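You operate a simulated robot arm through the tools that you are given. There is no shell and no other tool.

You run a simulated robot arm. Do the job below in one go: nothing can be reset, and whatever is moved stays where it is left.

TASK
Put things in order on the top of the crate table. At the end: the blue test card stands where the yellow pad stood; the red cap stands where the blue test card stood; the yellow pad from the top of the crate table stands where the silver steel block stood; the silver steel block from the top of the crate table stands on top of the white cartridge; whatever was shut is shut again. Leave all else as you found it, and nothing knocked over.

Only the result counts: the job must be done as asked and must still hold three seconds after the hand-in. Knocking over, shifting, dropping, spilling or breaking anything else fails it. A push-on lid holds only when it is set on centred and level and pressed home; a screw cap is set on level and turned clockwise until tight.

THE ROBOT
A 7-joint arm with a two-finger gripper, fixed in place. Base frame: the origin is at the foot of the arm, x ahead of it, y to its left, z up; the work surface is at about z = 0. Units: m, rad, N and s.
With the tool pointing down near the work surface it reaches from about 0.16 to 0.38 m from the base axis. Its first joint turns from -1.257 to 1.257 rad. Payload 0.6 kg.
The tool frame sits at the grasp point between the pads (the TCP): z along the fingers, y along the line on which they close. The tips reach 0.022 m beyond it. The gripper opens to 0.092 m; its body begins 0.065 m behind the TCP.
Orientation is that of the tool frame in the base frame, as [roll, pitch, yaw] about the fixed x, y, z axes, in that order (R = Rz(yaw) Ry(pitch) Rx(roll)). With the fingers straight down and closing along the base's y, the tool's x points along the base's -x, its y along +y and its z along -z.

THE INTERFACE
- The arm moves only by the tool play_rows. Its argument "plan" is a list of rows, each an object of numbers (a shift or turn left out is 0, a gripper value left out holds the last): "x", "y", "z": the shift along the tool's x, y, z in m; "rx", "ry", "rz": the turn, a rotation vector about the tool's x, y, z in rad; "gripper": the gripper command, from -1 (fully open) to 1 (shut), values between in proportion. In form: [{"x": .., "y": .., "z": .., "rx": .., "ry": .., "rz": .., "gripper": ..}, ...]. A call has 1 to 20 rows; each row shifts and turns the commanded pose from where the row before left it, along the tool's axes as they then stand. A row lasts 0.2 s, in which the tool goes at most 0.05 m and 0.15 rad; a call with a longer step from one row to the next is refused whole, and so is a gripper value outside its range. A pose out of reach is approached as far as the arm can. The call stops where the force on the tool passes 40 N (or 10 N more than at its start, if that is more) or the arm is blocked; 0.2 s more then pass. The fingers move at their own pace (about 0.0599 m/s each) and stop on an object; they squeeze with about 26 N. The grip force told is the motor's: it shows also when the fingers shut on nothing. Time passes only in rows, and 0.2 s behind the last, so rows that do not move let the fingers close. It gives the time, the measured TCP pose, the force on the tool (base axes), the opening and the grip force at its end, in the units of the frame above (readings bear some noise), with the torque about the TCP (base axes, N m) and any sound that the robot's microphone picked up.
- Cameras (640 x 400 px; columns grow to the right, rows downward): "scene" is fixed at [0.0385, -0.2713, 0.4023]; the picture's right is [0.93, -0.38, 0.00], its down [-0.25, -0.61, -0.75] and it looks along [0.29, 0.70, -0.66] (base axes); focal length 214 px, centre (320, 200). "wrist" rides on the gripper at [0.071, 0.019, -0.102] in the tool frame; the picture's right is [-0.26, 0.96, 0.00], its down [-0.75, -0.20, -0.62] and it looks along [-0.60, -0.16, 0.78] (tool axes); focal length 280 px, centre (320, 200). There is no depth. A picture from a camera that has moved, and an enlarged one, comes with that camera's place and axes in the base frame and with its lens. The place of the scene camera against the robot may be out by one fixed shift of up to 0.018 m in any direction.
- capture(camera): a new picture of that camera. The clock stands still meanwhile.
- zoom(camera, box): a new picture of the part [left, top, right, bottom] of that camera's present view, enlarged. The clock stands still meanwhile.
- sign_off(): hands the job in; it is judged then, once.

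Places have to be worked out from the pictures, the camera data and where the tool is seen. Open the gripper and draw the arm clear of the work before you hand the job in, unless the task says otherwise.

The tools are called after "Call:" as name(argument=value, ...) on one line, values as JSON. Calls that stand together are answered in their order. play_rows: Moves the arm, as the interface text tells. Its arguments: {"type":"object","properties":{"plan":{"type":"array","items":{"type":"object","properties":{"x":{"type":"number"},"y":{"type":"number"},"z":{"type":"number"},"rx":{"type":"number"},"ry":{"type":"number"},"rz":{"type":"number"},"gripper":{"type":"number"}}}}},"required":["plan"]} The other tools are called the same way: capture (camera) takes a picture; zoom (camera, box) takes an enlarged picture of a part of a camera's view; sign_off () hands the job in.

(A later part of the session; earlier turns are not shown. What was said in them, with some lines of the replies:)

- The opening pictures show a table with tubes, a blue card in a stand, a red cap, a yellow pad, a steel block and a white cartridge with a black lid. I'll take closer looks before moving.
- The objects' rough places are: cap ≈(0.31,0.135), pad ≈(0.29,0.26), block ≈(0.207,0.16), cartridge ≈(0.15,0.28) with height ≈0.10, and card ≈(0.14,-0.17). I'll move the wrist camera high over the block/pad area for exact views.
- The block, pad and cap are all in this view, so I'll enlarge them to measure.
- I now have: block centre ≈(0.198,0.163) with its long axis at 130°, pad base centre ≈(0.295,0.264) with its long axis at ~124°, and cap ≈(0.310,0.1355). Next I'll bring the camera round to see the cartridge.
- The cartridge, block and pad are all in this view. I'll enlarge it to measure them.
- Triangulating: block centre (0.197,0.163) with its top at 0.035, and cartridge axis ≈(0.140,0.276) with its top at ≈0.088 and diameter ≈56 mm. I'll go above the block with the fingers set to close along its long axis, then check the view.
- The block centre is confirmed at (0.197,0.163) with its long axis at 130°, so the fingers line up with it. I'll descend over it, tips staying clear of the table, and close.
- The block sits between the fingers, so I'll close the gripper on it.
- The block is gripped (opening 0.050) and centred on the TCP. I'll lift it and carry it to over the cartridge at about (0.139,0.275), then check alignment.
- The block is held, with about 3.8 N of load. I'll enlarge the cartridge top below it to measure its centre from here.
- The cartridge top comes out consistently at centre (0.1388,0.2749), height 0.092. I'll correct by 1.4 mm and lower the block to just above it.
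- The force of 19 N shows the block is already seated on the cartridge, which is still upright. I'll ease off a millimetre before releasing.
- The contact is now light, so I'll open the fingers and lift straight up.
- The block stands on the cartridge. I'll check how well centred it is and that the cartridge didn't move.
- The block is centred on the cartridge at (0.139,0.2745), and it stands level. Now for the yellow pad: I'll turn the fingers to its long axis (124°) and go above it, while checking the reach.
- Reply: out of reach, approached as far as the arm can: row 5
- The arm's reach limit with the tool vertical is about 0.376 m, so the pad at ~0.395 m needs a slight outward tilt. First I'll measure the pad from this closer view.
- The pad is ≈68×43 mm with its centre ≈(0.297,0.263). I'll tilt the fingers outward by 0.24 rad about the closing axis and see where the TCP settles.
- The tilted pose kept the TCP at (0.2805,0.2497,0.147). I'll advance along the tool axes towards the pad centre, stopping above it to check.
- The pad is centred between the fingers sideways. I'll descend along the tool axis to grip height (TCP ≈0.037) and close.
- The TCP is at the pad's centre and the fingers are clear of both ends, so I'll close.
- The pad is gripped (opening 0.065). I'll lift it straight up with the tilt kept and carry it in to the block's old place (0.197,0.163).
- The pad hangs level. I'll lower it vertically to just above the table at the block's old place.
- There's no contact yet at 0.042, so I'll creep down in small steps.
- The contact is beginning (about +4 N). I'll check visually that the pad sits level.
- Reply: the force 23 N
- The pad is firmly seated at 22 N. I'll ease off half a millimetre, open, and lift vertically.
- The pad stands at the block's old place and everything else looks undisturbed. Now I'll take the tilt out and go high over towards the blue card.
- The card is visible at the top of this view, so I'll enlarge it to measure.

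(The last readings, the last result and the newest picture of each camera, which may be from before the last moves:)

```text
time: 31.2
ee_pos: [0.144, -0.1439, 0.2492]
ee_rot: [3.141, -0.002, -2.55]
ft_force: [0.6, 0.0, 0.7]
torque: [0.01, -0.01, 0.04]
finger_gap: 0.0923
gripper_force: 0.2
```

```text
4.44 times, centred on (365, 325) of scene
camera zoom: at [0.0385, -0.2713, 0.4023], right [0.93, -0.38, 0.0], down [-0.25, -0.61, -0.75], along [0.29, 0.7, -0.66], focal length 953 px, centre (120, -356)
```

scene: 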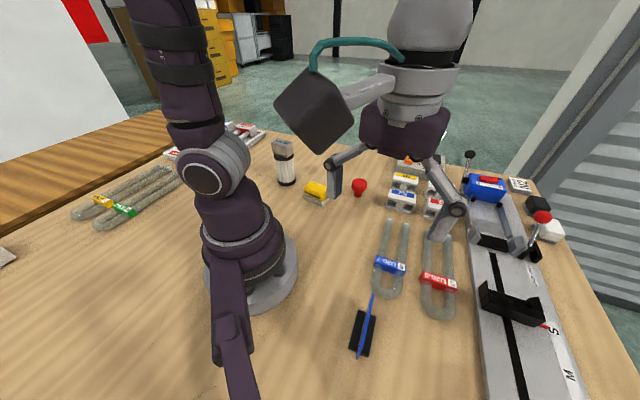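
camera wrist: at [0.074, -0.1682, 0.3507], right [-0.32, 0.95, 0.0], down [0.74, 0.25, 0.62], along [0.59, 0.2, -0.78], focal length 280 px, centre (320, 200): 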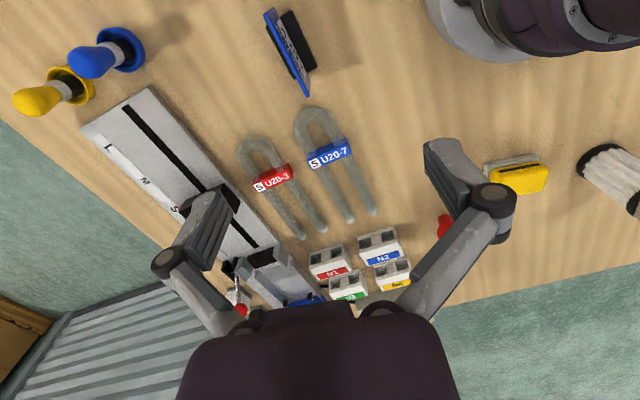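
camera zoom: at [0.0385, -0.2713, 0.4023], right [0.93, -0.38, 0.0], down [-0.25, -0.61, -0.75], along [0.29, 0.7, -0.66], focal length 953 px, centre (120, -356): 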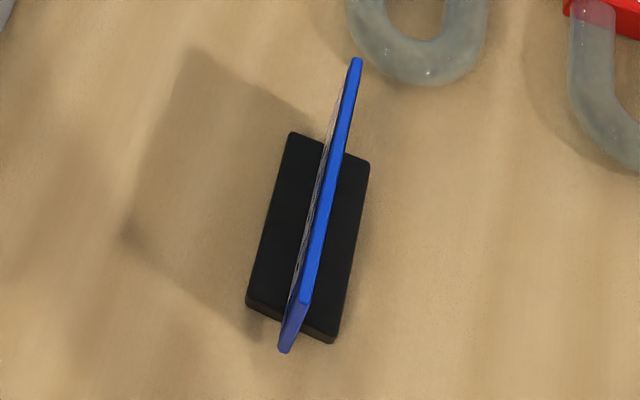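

The card's base is ≈58×30 mm centred at (0.1405,-0.1765) with its plate running along 45°, ≈78 mm long and 64 mm tall. I'll set the fingers to close across the plate (tool y at 135°), with a 0.2 rad tilt along the plate for the far placement, and see that the arm can take that pose.

Call:
play_rows(plan=[{"rz": -0.0985, "gripper": -0.2}, {"rz": -0.0985}, {"ry": -0.1}, {"ry": -0.1}, {}, {}])

Call:
capture(camera="wrist")

Call:
capture(camera="scene")

```text
time: 32.6
ee_pos: [0.1444, -0.1444, 0.2494]
ee_rot: [-3.141, 0.201, -2.352]
ft_force: [0.1, 0.2, 0.0]
torque: [-0.01, 0.01, 0.02]
finger_gap: 0.0551
gripper_force: 0.0
```

```text
taken
camera wrist: at [0.0673, -0.1949, 0.3353], right [-0.5, 0.86, 0.05], down [0.58, 0.29, 0.76], along [0.64, 0.41, -0.65], focal length 280 px, centre (320, 200)
```

wrist: 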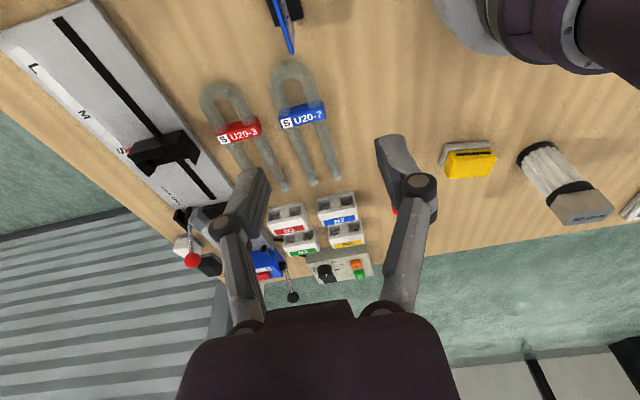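

```text
taken
```

scene: 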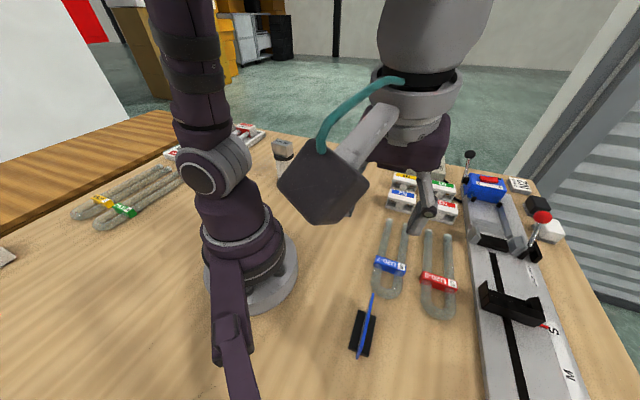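

The pose is reachable. I'll move to the approach point, along the tool axis above the card, and look again.

Call:
play_rows(plan=[{"x": 0.0188, "y": -0.005, "z": 0.02}, {"x": 0.0188, "y": -0.005, "z": 0.027}, {"x": 0.0188, "y": -0.005, "z": 0.03}, {"x": 0.0187, "y": -0.0048, "z": 0.0332}, {}, {}])

Call:
capture(camera="wrist")

Call:
zoom(camera="scene", box=[300, 200, 460, 380])

```text
time: 34.0
ee_pos: [0.1231, -0.1956, 0.1263]
ee_rot: [3.141, 0.201, -2.351]
ft_force: [-0.3, 0.0, 0.1]
torque: [0.0, 0.03, -0.02]
finger_gap: 0.055
gripper_force: 0.1
```

```text
taken
camera wrist: at [0.0459, -0.2453, 0.2119], right [-0.51, 0.86, 0.05], down [0.58, 0.29, 0.76], along [0.64, 0.41, -0.65], focal length 280 px, centre (320, 200)
```

wrist: 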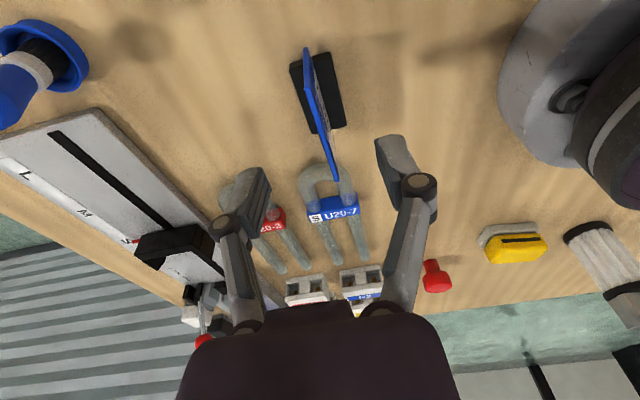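

```text
2.22 times, centred on (380, 290) of scene
camera zoom: at [0.0385, -0.2713, 0.4023], right [0.93, -0.38, 0.0], down [-0.25, -0.61, -0.75], along [0.29, 0.7, -0.66], focal length 477 px, centre (187, 0)
```

zoom: 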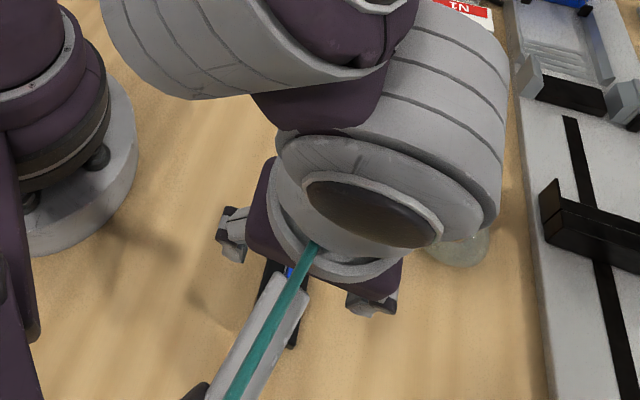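

Call:
zoom(camera="wrist", box=[250, 30, 390, 190])

```text
2.50 times, centred on (320, 110) of wrist
camera zoom: at [0.0459, -0.2453, 0.2119], right [-0.51, 0.86, 0.05], down [0.58, 0.29, 0.76], along [0.64, 0.41, -0.65], focal length 701 px, centre (320, 425)
```

zoom: 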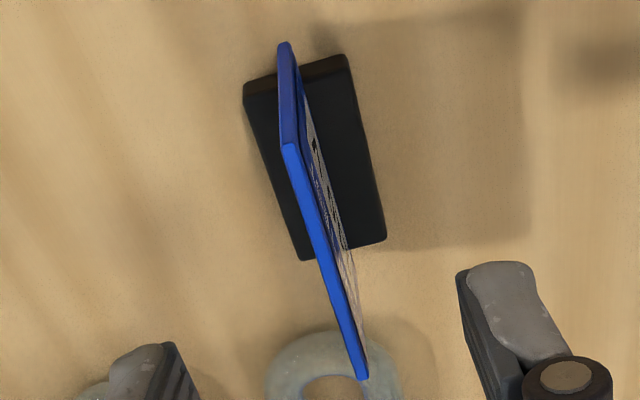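

The card plane is within 1 mm of the finger mid-plane. I'll descend along the tool axis to TCP z ≈0.048 and then close.

Call:
play_rows(plan=[{"z": 0.025, "y": 0.0004}, {"z": 0.025}, {"z": 0.02}, {"z": 0.01}, {}])

Call:
capture(camera="wrist")

```text
time: 35.2
ee_pos: [0.1325, -0.1834, 0.047]
ee_rot: [3.14, 0.2, -2.349]
ft_force: [0.0, 0.2, 0.3]
torque: [0.0, 0.02, -0.03]
finger_gap: 0.0552
gripper_force: 0.0
```

```text
taken
camera wrist: at [0.0557, -0.2339, 0.1336], right [-0.51, 0.86, 0.05], down [0.58, 0.29, 0.76], along [0.64, 0.42, -0.65], focal length 280 px, centre (320, 200)
```

wrist: 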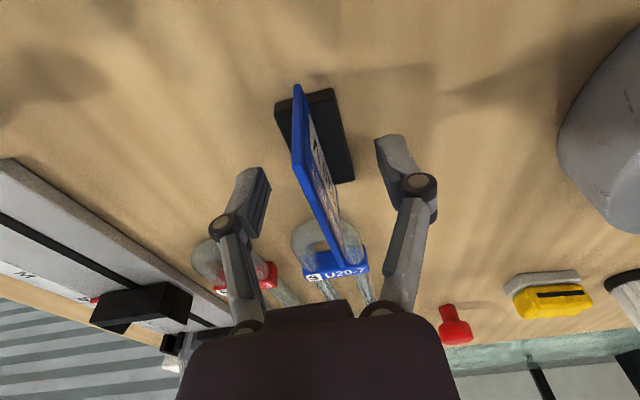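

The plate is between the fingers and the base is clear below the tips. I'll close.

Call:
play_rows(plan=[{"gripper": 1}, {"gripper": 1}, {"gripper": 1}, {"gripper": 1}, {"gripper": 1}])

Call:
capture(camera="wrist")

```text
time: 36.4
ee_pos: [0.1319, -0.1841, 0.0489]
ee_rot: [3.141, 0.201, -2.352]
ft_force: [-0.8, 0.3, 0.0]
torque: [-0.01, -0.01, -0.02]
finger_gap: 0.0062
gripper_force: 26.2
```

```text
taken
camera wrist: at [0.0557, -0.2339, 0.1338], right [-0.51, 0.86, 0.05], down [0.58, 0.29, 0.76], along [0.64, 0.42, -0.65], focal length 280 px, centre (320, 200)
```

wrist: 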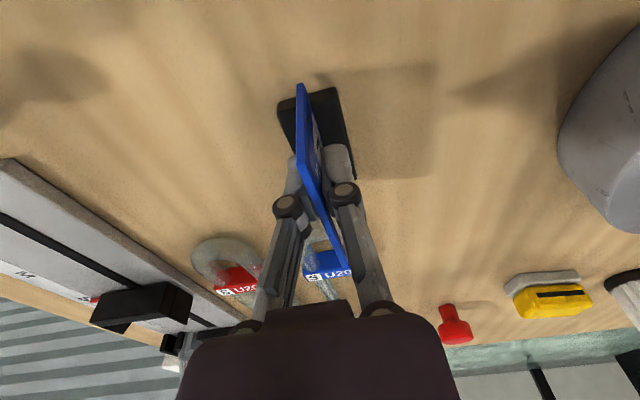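

The plate is held (opening 6 mm). I'll lift it straight up by 0.16 m and check it stays level and firm.

Call:
play_rows(plan=[{"x": -0.004, "z": -0.0196}, {"x": -0.006, "z": -0.0294}, {"x": -0.008, "z": -0.0392}, {"x": -0.008, "z": -0.0392}, {"x": -0.006, "z": -0.0294}, {}, {}])

Call:
capture(camera="wrist")

Call:
capture(camera="scene")

```text
time: 38.0
ee_pos: [0.1333, -0.1847, 0.208]
ee_rot: [-3.141, 0.198, -2.353]
ft_force: [-0.8, -0.6, -0.4]
torque: [-0.03, 0.0, 0.06]
finger_gap: 0.0057
gripper_force: 26.4
```

```text
taken
camera wrist: at [0.0564, -0.2343, 0.2939], right [-0.51, 0.86, 0.05], down [0.58, 0.29, 0.76], along [0.64, 0.41, -0.65], focal length 280 px, centre (320, 200)
```

wrist: 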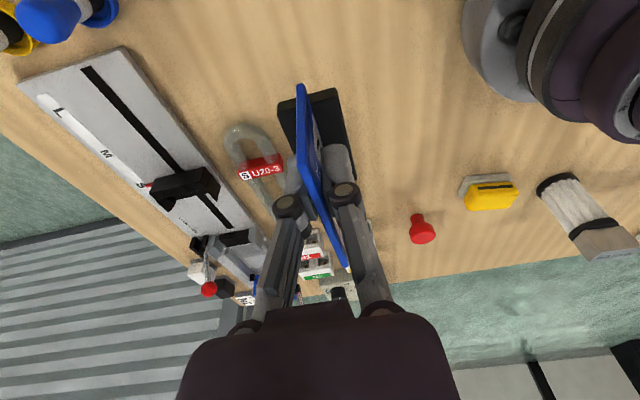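

```text
taken
```

scene: 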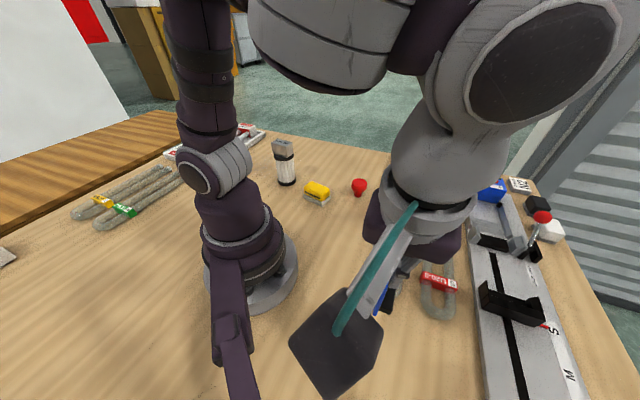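

The card sits in the fingers just as before the lift. I'll carry it round high, in two legs, towards the pad's old place.

Call:
play_rows(plan=[{"x": -0.0371, "y": 0.0112, "z": 0.0075}, {"x": -0.0371, "y": 0.0112, "z": 0.0075}, {"x": -0.0371, "y": 0.0112, "z": 0.0075}, {"x": -0.0371, "y": 0.0112, "z": 0.0075}, {"x": -0.0371, "y": 0.0112, "z": 0.0075}, {"x": -0.032, "y": 0.0281, "z": 0.0065}, {"x": -0.032, "y": 0.0281, "z": 0.0065}, {"x": -0.032, "y": 0.0281, "z": 0.0065}, {"x": -0.032, "y": 0.0281, "z": 0.0065}, {"x": -0.032, "y": 0.0281, "z": 0.0065}, {}, {}])

Call:
capture(camera="wrist")

Call:
capture(camera="scene")

```text
time: 40.6
ee_pos: [0.2414, 0.2051, 0.2088]
ee_rot: [-3.141, 0.203, -2.351]
ft_force: [0.4, 0.7, -0.8]
torque: [0.01, -0.01, -0.04]
finger_gap: 0.0061
gripper_force: 25.3
```

```text
taken
camera wrist: at [0.1645, 0.1549, 0.2942], right [-0.5, 0.86, 0.05], down [0.58, 0.29, 0.76], along [0.64, 0.41, -0.65], focal length 280 px, centre (320, 200)
```

wrist: 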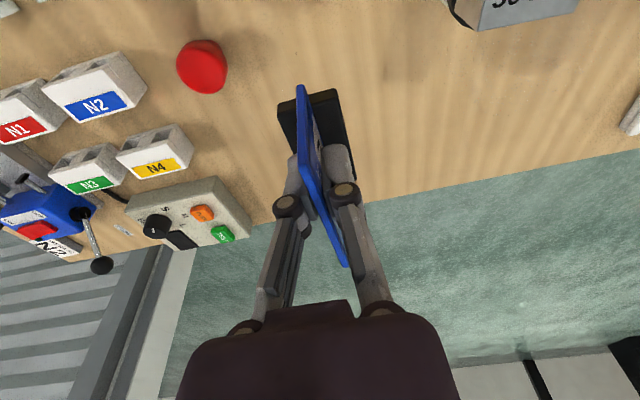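

```text
taken
```

scene: 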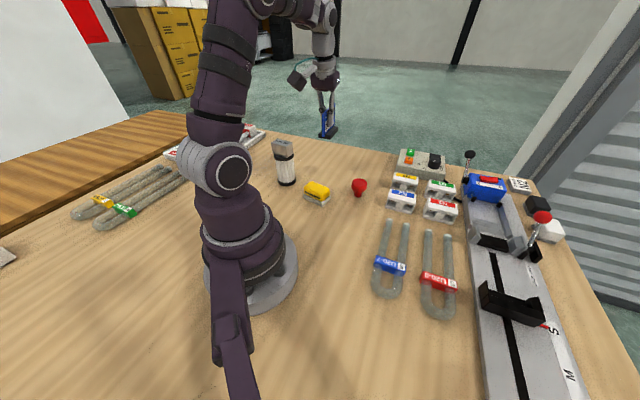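

The card is still firm. I'll move outwards and down to just above the target, TCP (0.290,0.256,0.07).

Call:
play_rows(plan=[{"x": -0.0083, "y": 0.0002, "z": 0.03}, {"x": -0.0083, "y": 0.0002, "z": 0.03}, {"x": -0.0083, "y": 0.0002, "z": 0.03}, {"x": -0.0083, "y": 0.0002, "z": 0.03}, {"x": -0.0083, "y": 0.0002, "z": 0.03}, {}, {}])

Call:
capture(camera="wrist")

Call:
zoom(camera="scene", box=[270, 90, 400, 210])

```text
time: 42.2
ee_pos: [0.2908, 0.2558, 0.0695]
ee_rot: [3.141, 0.2, -2.351]
ft_force: [0.7, -0.1, -0.3]
torque: [0.02, 0.0, -0.02]
finger_gap: 0.006
gripper_force: 26.2
```

```text
taken
camera wrist: at [0.2133, 0.2057, 0.1558], right [-0.51, 0.86, 0.05], down [0.58, 0.29, 0.76], along [0.64, 0.42, -0.65], focal length 280 px, centre (320, 200)
```

wrist: 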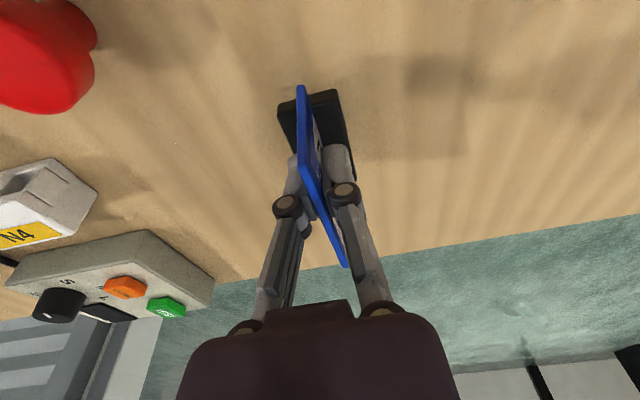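

```text
3.33 times, centred on (335, 150) of scene
camera zoom: at [0.0385, -0.2713, 0.4023], right [0.93, -0.38, 0.0], down [-0.25, -0.61, -0.75], along [0.29, 0.7, -0.66], focal length 715 px, centre (270, 367)
```

zoom: 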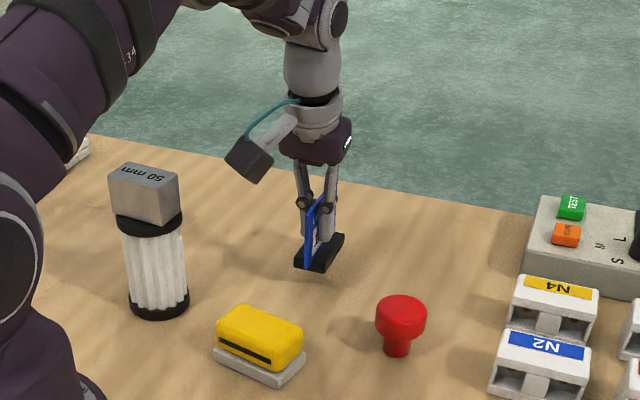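

The target spot is reached and the card is upright. I'll lower it vertically, slowly.

Call:
play_rows(plan=[{"x": 0.0024, "z": 0.0118}, {"x": 0.0012, "z": 0.0058}, {}, {}])

Call:
play_rows(plan=[{"x": 0.0002, "z": 0.00098}, {"x": 0.0002, "z": 0.00098}, {}])

```text
time: 43.2
ee_pos: [0.2915, 0.255, 0.0521]
ee_rot: [3.141, 0.201, -2.35]
ft_force: [0.2, -0.1, -0.8]
torque: [0.0, -0.02, 0.0]
finger_gap: 0.0058
gripper_force: 26.0
```

```text
time: 44.0
ee_pos: [0.2901, 0.2558, 0.0499]
ee_rot: [-3.141, 0.199, -2.351]
ft_force: [-0.4, -0.1, -0.7]
torque: [0.03, -0.01, -0.01]
finger_gap: 0.0059
gripper_force: 26.3
```

Call:
play_rows(plan=[{"x": 0.0002, "z": 0.00098}, {}])

```text
time: 44.6
ee_pos: [0.2901, 0.2567, 0.0494]
ee_rot: [3.141, 0.199, -2.352]
ft_force: [-0.4, -0.3, -1.1]
torque: [-0.04, -0.03, 0.01]
finger_gap: 0.0062
gripper_force: 26.0
```

No contact yet at ≈0.049, so I'll continue in small steps.

Call:
play_rows(plan=[{"x": 0.0002, "z": 0.00098}, {}])

```text
time: 45.2
ee_pos: [0.2908, 0.2559, 0.0477]
ee_rot: [3.141, 0.204, -2.352]
ft_force: [0.6, -1.1, 2.2]
torque: [-0.02, 0.03, -0.01]
finger_gap: 0.006
gripper_force: 26.0
```

Call:
play_rows(plan=[{"x": 0.0001, "z": 0.0005}, {}])

Call:
zoom(camera="scene", box=[290, 110, 380, 190])

```text
time: 45.8
ee_pos: [0.2912, 0.2563, 0.0473]
ee_rot: [-3.141, 0.201, -2.352]
ft_force: [-2.9, -2.6, 17.0]
torque: [-0.13, 0.12, 0.0]
finger_gap: 0.0059
gripper_force: 26.0
```

```text
5.00 times, centred on (335, 150) of scene
camera zoom: at [0.0385, -0.2713, 0.4023], right [0.93, -0.38, 0.0], down [-0.25, -0.61, -0.75], along [0.29, 0.7, -0.66], focal length 1072 px, centre (245, 450)
```

zoom: 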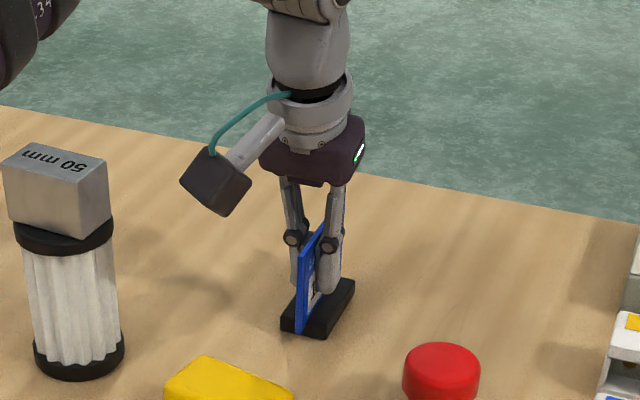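

The card is standing on the table (17 N). I'll ease off, open the fingers, and withdraw along the tool axis.

Call:
play_rows(plan=[{"x": -0.0001, "z": -0.0005}, {}, {"gripper": 0.6}, {"gripper": 0.2}, {"gripper": -0.2}, {"gripper": -0.2}, {"z": -0.02}, {"z": -0.04}, {"z": -0.04}, {"z": -0.04}, {}])

Call:
zoom(camera="scene", box=[270, 110, 400, 210])

Call:
capture(camera="wrist")

```text
time: 48.2
ee_pos: [0.2719, 0.2349, 0.186]
ee_rot: [3.141, 0.2, -2.351]
ft_force: [0.2, 0.3, -0.4]
torque: [0.01, -0.03, 0.0]
finger_gap: 0.0552
gripper_force: 0.0
```

```text
4.00 times, centred on (335, 160) of scene
camera zoom: at [0.0385, -0.2713, 0.4023], right [0.93, -0.38, 0.0], down [-0.25, -0.61, -0.75], along [0.29, 0.7, -0.66], focal length 858 px, centre (260, 360)
```

zoom: 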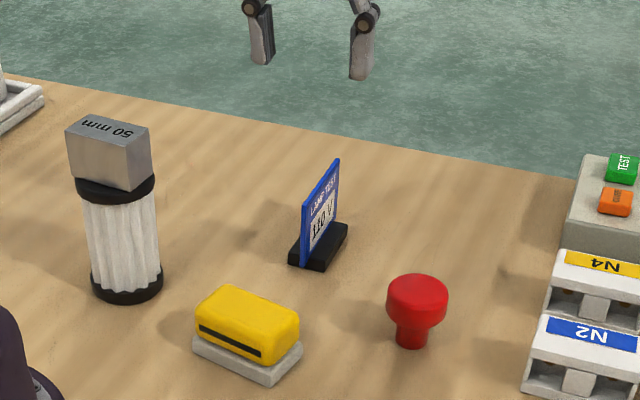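

```text
taken
camera wrist: at [0.1941, 0.185, 0.2706], right [-0.51, 0.86, 0.05], down [0.58, 0.29, 0.76], along [0.64, 0.42, -0.65], focal length 280 px, centre (320, 200)
```

wrist: 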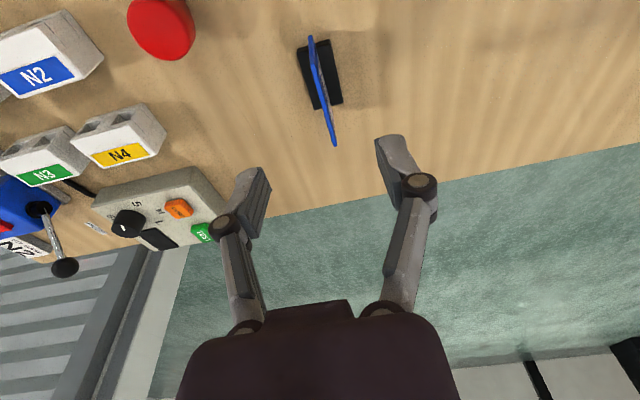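

The card stands exactly where the pad was (the same scene pixels as the pad's base centre). Now I'll straighten the tool, turn it to close along y, clear of block N2, and go above the red cap.

Call:
play_rows(plan=[{"z": -0.02}, {"ry": 0.1}, {"ry": 0.1}, {"rz": 0.1317}, {"rz": 0.1317}, {"rz": 0.1317}, {"rz": 0.1317}, {"rz": 0.1317}, {"rz": 0.1317}, {"x": -0.0117, "y": -0.0331, "gripper": -0.4}, {"x": -0.0117, "y": -0.0331}, {"x": -0.0117, "y": -0.0331}, {}, {}])

Call:
capture(camera="wrist")

```text
time: 51.2
ee_pos: [0.3018, 0.1351, 0.2043]
ee_rot: [3.142, -0.001, -3.141]
ft_force: [0.8, -0.7, 0.1]
torque: [-0.01, -0.01, -0.04]
finger_gap: 0.0643
gripper_force: 0.0
```

```text
taken
camera wrist: at [0.2316, 0.1539, 0.3065], right [0.26, 0.96, 0.0], down [0.75, -0.2, 0.63], along [0.6, -0.16, -0.78], focal length 280 px, centre (320, 200)
```

wrist: 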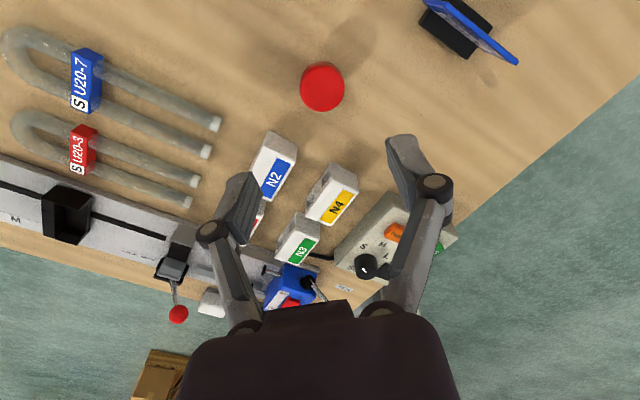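

Call:
zoom(camera="wrist", box=[260, 40, 380, 140])

Call:
zoom(camera="scene", box=[330, 160, 400, 210])

```text
4.00 times, centred on (320, 90) of wrist
camera zoom: at [0.2316, 0.1539, 0.3065], right [0.26, 0.96, 0.0], down [0.75, -0.2, 0.63], along [0.6, -0.16, -0.78], focal length 1122 px, centre (320, 640)
```

zoom: 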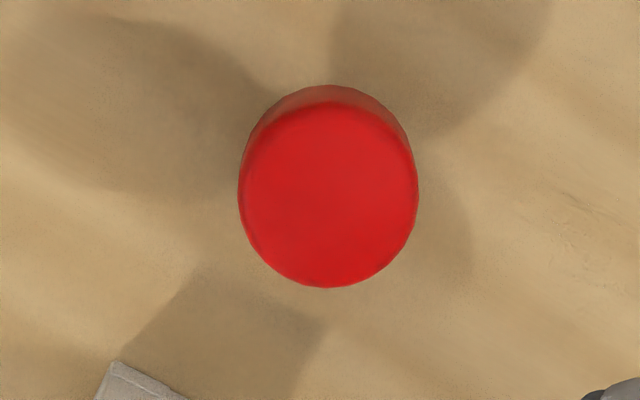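

```text
8.00 times, centred on (365, 185) of scene
camera zoom: at [0.0385, -0.2713, 0.4023], right [0.93, -0.38, 0.0], down [-0.25, -0.61, -0.75], along [0.29, 0.7, -0.66], focal length 1716 px, centre (-40, 320)
```

zoom: 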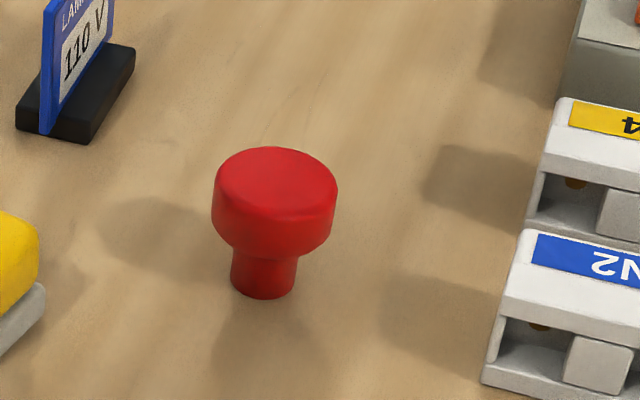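

The cap's centre is (0.310,0.135), disc diameter 41 mm, height ≈45 mm with a narrower stem below. I'll centre over it and descend to grip the disc.

Call:
play_rows(plan=[{"x": -0.008}, {"z": 0.04}, {"z": 0.04}, {"z": 0.03}, {}, {}])

Call:
capture(camera="wrist")

```text
time: 52.6
ee_pos: [0.3112, 0.1344, 0.0943]
ee_rot: [-3.141, 0.0, -3.14]
ft_force: [-0.9, -0.4, 0.0]
torque: [0.01, -0.03, 0.01]
finger_gap: 0.0641
gripper_force: 0.0
```

```text
taken
camera wrist: at [0.2402, 0.1531, 0.1959], right [0.26, 0.96, 0.0], down [0.75, -0.2, 0.62], along [0.6, -0.16, -0.78], focal length 280 px, centre (320, 200)
```

wrist: 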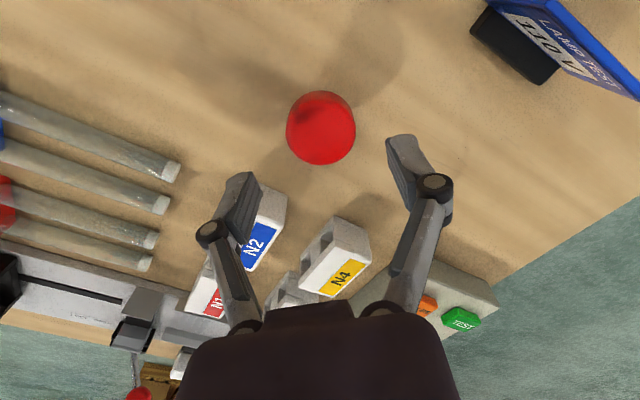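

The cap is aligned between the fingers. I'll descend the rest and close on the disc.

Call:
play_rows(plan=[{"z": 0.03, "x": 0.001}, {"z": 0.02}, {"z": 0.008}, {}, {"gripper": 1}, {"gripper": 1}, {"gripper": 1}, {"gripper": 1}])

Call:
capture(camera="wrist")

Call:
zoom(camera="scene", box=[310, 130, 420, 220])

```text
time: 54.4
ee_pos: [0.3101, 0.1334, 0.0357]
ee_rot: [3.14, -0.001, -3.141]
ft_force: [-0.5, 0.2, -0.1]
torque: [-0.02, 0.02, 0.0]
finger_gap: 0.0388
gripper_force: 26.1
```

```text
taken
camera wrist: at [0.2394, 0.1528, 0.1378], right [0.26, 0.96, 0.0], down [0.75, -0.2, 0.62], along [0.6, -0.16, -0.78], focal length 280 px, centre (320, 200)
```

wrist: 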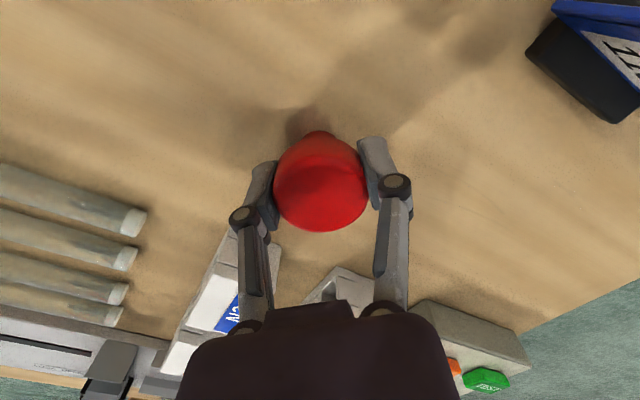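

```text
4.44 times, centred on (365, 175) of scene
camera zoom: at [0.0385, -0.2713, 0.4023], right [0.93, -0.38, 0.0], down [-0.25, -0.61, -0.75], along [0.29, 0.7, -0.66], focal length 953 px, centre (120, 311)
```

zoom: 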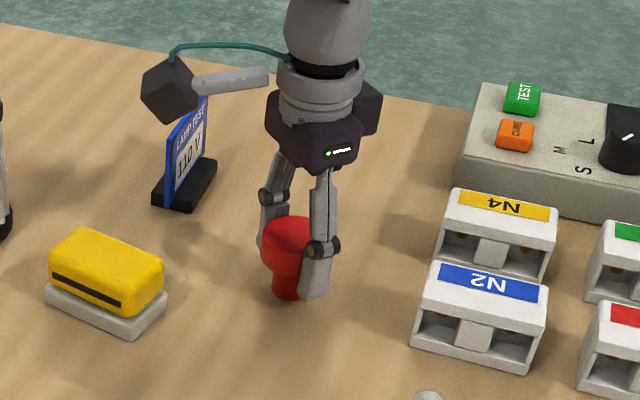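

The cap's disc is gripped (opening 0.039). I'll lift it and carry it high to the card's old place (0.140,-0.177).

Call:
play_rows(plan=[{"z": -0.02}, {"z": -0.04}, {"z": -0.04}, {"z": -0.04}, {"z": -0.03}, {"x": 0.0213, "y": -0.0389}, {"x": 0.0213, "y": -0.0389}, {"x": 0.0213, "y": -0.0389}, {"x": 0.0213, "y": -0.0389}, {"x": 0.0213, "y": -0.0389}, {"x": 0.0213, "y": -0.0389}, {"x": 0.0213, "y": -0.0389}, {"x": 0.0213, "y": -0.0389}, {}, {}])

Call:
capture(camera="wrist")

Call:
capture(camera="scene")

```text
time: 57.6
ee_pos: [0.1378, -0.1763, 0.2059]
ee_rot: [-3.142, 0.001, -3.141]
ft_force: [0.1, 0.0, -0.1]
torque: [-0.01, 0.02, 0.02]
finger_gap: 0.0391
gripper_force: 25.8
```

```text
taken
camera wrist: at [0.0679, -0.1582, 0.3075], right [0.26, 0.97, 0.0], down [0.75, -0.2, 0.63], along [0.6, -0.16, -0.78], focal length 280 px, centre (320, 200)
```

wrist: 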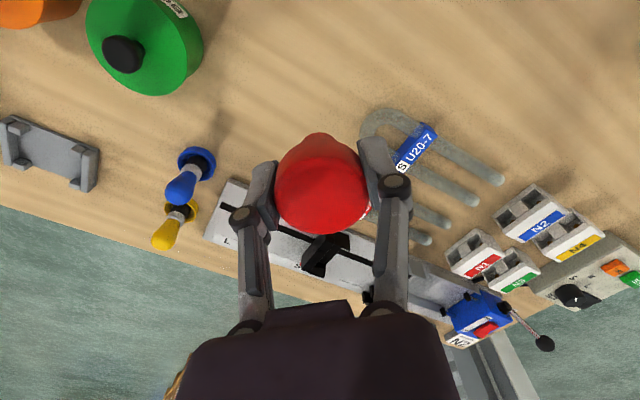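

```text
taken
```

scene: 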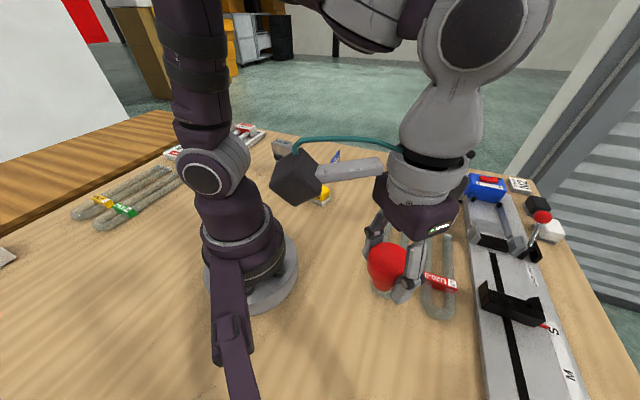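

The cap is held firmly and is over the card's old spot. I'll correct by 1.5 mm and lower it to just above the table.

Call:
play_rows(plan=[{"x": -0.0015}, {"z": 0.04}, {"z": 0.04}, {"z": 0.04}, {"z": 0.03}, {"z": 0.014}, {}, {}])

```text
time: 59.4
ee_pos: [0.1416, -0.1793, 0.0434]
ee_rot: [-3.142, 0.0, -3.141]
ft_force: [-0.5, -0.5, -0.9]
torque: [0.0, 0.0, 0.01]
finger_gap: 0.039
gripper_force: 25.4
```

Call:
play_rows(plan=[{"z": 0.002}, {"z": 0.0015}, {}])

Call:
zoom(camera="scene", box=[310, 240, 450, 380])

```text
time: 60.2
ee_pos: [0.1406, -0.1773, 0.0388]
ee_rot: [3.14, 0.002, 3.141]
ft_force: [-0.3, -0.3, 0.4]
torque: [0.0, 0.01, 0.0]
finger_gap: 0.0391
gripper_force: 25.8
```

```text
2.86 times, centred on (380, 310) of scene
camera zoom: at [0.0385, -0.2713, 0.4023], right [0.93, -0.38, 0.0], down [-0.25, -0.61, -0.75], along [0.29, 0.7, -0.66], focal length 613 px, centre (149, -114)
```

zoom: 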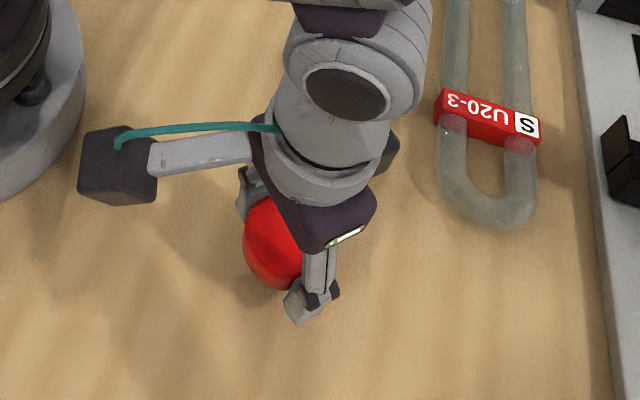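

There's no contact yet at 0.039, so I'll step down by about a millimetre at a time.

Call:
play_rows(plan=[{"z": 0.001}, {"z": 0.001}, {}])

```text
time: 61.0
ee_pos: [0.141, -0.1783, 0.0365]
ee_rot: [3.141, 0.001, 3.141]
ft_force: [0.5, -0.2, 0.1]
torque: [0.03, 0.01, 0.0]
finger_gap: 0.0389
gripper_force: 25.8
```

Call:
play_rows(plan=[{"z": 0.0008}, {}])

```text
time: 61.6
ee_pos: [0.1422, -0.177, 0.0345]
ee_rot: [-3.141, 0.001, 3.141]
ft_force: [-0.1, 0.6, -0.2]
torque: [0.02, -0.01, 0.01]
finger_gap: 0.0394
gripper_force: 25.8
```

Call:
play_rows(plan=[{"z": 0.0005}, {}])

```text
time: 62.2
ee_pos: [0.1414, -0.1775, 0.0361]
ee_rot: [3.141, -0.001, -3.141]
ft_force: [-0.3, 0.9, 4.9]
torque: [0.05, -0.03, 0.02]
finger_gap: 0.0391
gripper_force: 26.2
```

The contact is made (≈5 N). I'll open gently and lift straight off.

Call:
play_rows(plan=[{"gripper": 0.0}, {"gripper": -0.4}, {"gripper": -0.4}, {"z": -0.02}, {"z": -0.04}, {"z": -0.04}, {"z": -0.04}, {"z": -0.03}, {}, {}])

Call:
capture(camera="wrist")

Call:
capture(camera="scene")

```text
time: 64.4
ee_pos: [0.1414, -0.1767, 0.2069]
ee_rot: [3.141, 0.0, 3.141]
ft_force: [0.0, -0.1, -0.6]
torque: [-0.03, -0.03, 0.04]
finger_gap: 0.0644
gripper_force: 0.0
```

```text
taken
camera wrist: at [0.0695, -0.1571, 0.3084], right [0.26, 0.96, 0.0], down [0.75, -0.2, 0.63], along [0.6, -0.16, -0.78], focal length 280 px, centre (320, 200)
```

wrist: 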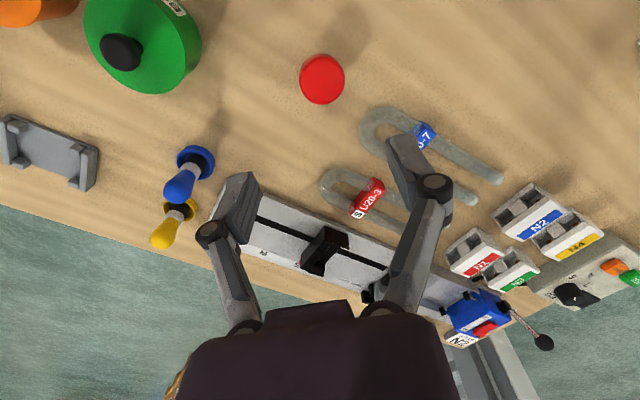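

```text
taken
```

scene: 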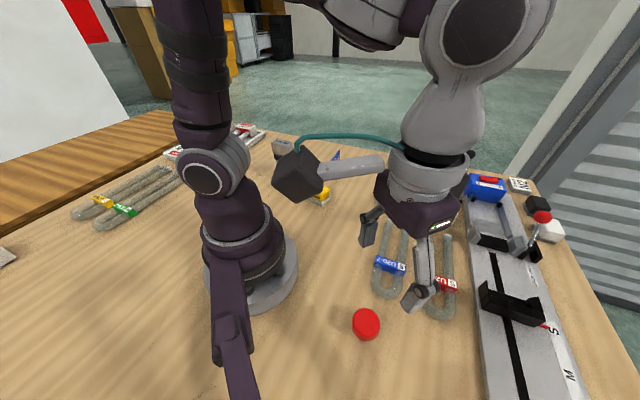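

The cap stands at the card's old place. I'll raise the arm, open fully and draw back to the starting pose, then verify everything.

Call:
play_rows(plan=[{"z": -0.045}, {"z": -0.043}, {"x": -0.0138, "y": 0.0392, "gripper": -1}, {"x": -0.0138, "y": 0.0392}, {"x": -0.0138, "y": 0.0392}, {"x": -0.0138, "y": 0.0392}, {"x": -0.0138, "y": 0.0392}, {"x": -0.0138, "y": 0.0392}, {}, {}])

Call:
capture(camera="scene")

Call:
capture(camera="wrist")

Call:
zoom(camera="scene", box=[250, 120, 410, 220])

Call:
zoom(camera="scene", box=[320, 220, 480, 380])

```text
time: 66.6
ee_pos: [0.2245, 0.0579, 0.2933]
ee_rot: [-3.141, 0.001, 3.14]
ft_force: [0.2, 1.0, -0.2]
torque: [-0.01, 0.0, 0.01]
finger_gap: 0.0919
gripper_force: 0.0
```

```text
taken
```

scene: 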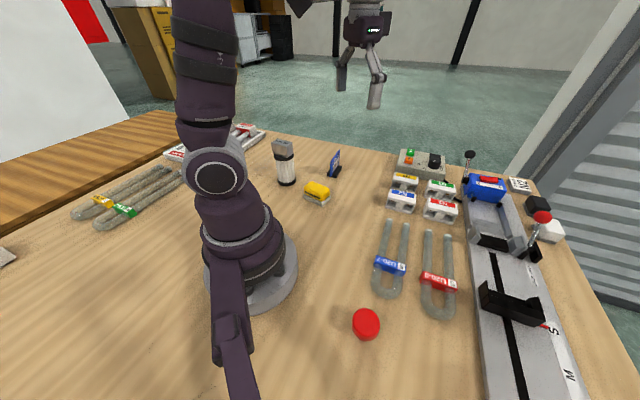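

```text
taken
camera wrist: at [0.1536, 0.0777, 0.3955], right [0.26, 0.96, 0.0], down [0.75, -0.2, 0.63], along [0.6, -0.16, -0.78], focal length 280 px, centre (320, 200)
```

wrist: 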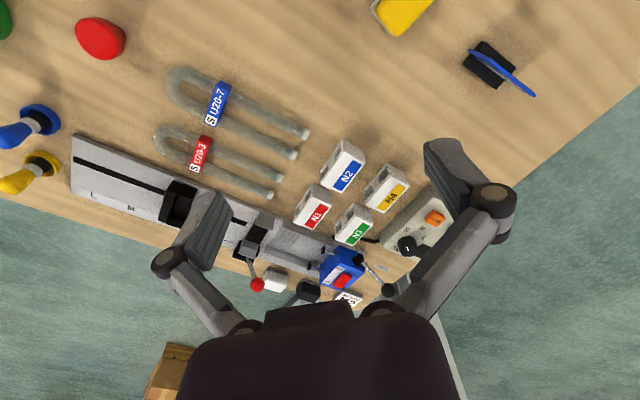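

```text
4.00 times, centred on (330, 170) of scene
camera zoom: at [0.0385, -0.2713, 0.4023], right [0.93, -0.38, 0.0], down [-0.25, -0.61, -0.75], along [0.29, 0.7, -0.66], focal length 858 px, centre (280, 320)
```

zoom: 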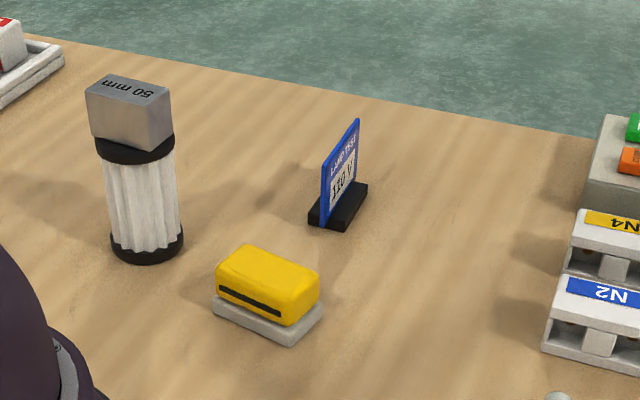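

```text
2.50 times, centred on (400, 300) of scene
camera zoom: at [0.0385, -0.2713, 0.4023], right [0.93, -0.38, 0.0], down [-0.25, -0.61, -0.75], along [0.29, 0.7, -0.66], focal length 536 px, centre (120, -50)
```

zoom: 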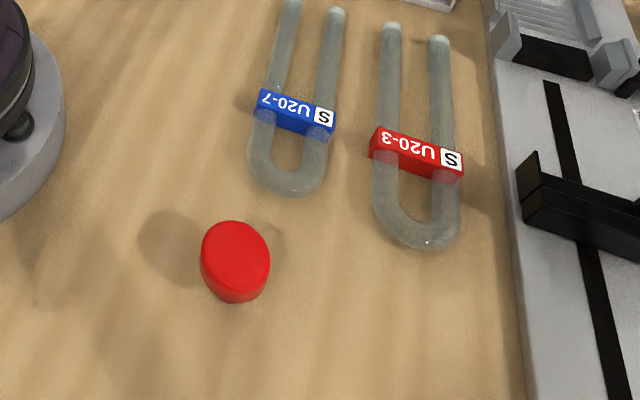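

Everything checks out: the block stands on the cartridge, the pad on the block's old spot, the card on the pad's old spot and the cap on the card's old spot. Nothing else has moved, nothing was opened, and the arm is clear with the gripper open, so I'm handing the job in.

Call:
sign_off()

```text
The job is handed in.
```

I moved all four objects to their new places and handed the job in. No verdict came back, so what follows rests on my last pictures and readings.

| Object | Now stands | How close |
|---|---|---|
| Silver steel block | On top of the white cartridge | Centred to within about 1 mm, and it looks level |
| Yellow pad | Where the steel block stood | Within about 2 mm |
| Blue test card | Where the yellow pad stood | Its base covers the same spot in the scene picture as the pad's did |
| Red cap | Where the blue test card stood | Within 1–2 mm by the arm's readings, about 5 mm by a rougher scene estimate |

- **Orientation:** The pad and card kept the directions they faced before, so the pad sits about 6° off the block's old direction.
- **Shut items:** I opened nothing, so there was nothing to shut again.
- **Everything else:** The last pictures show nothing knocked over, and nothing else appears to have moved. The arm is back at its starting pose with the gripper open.
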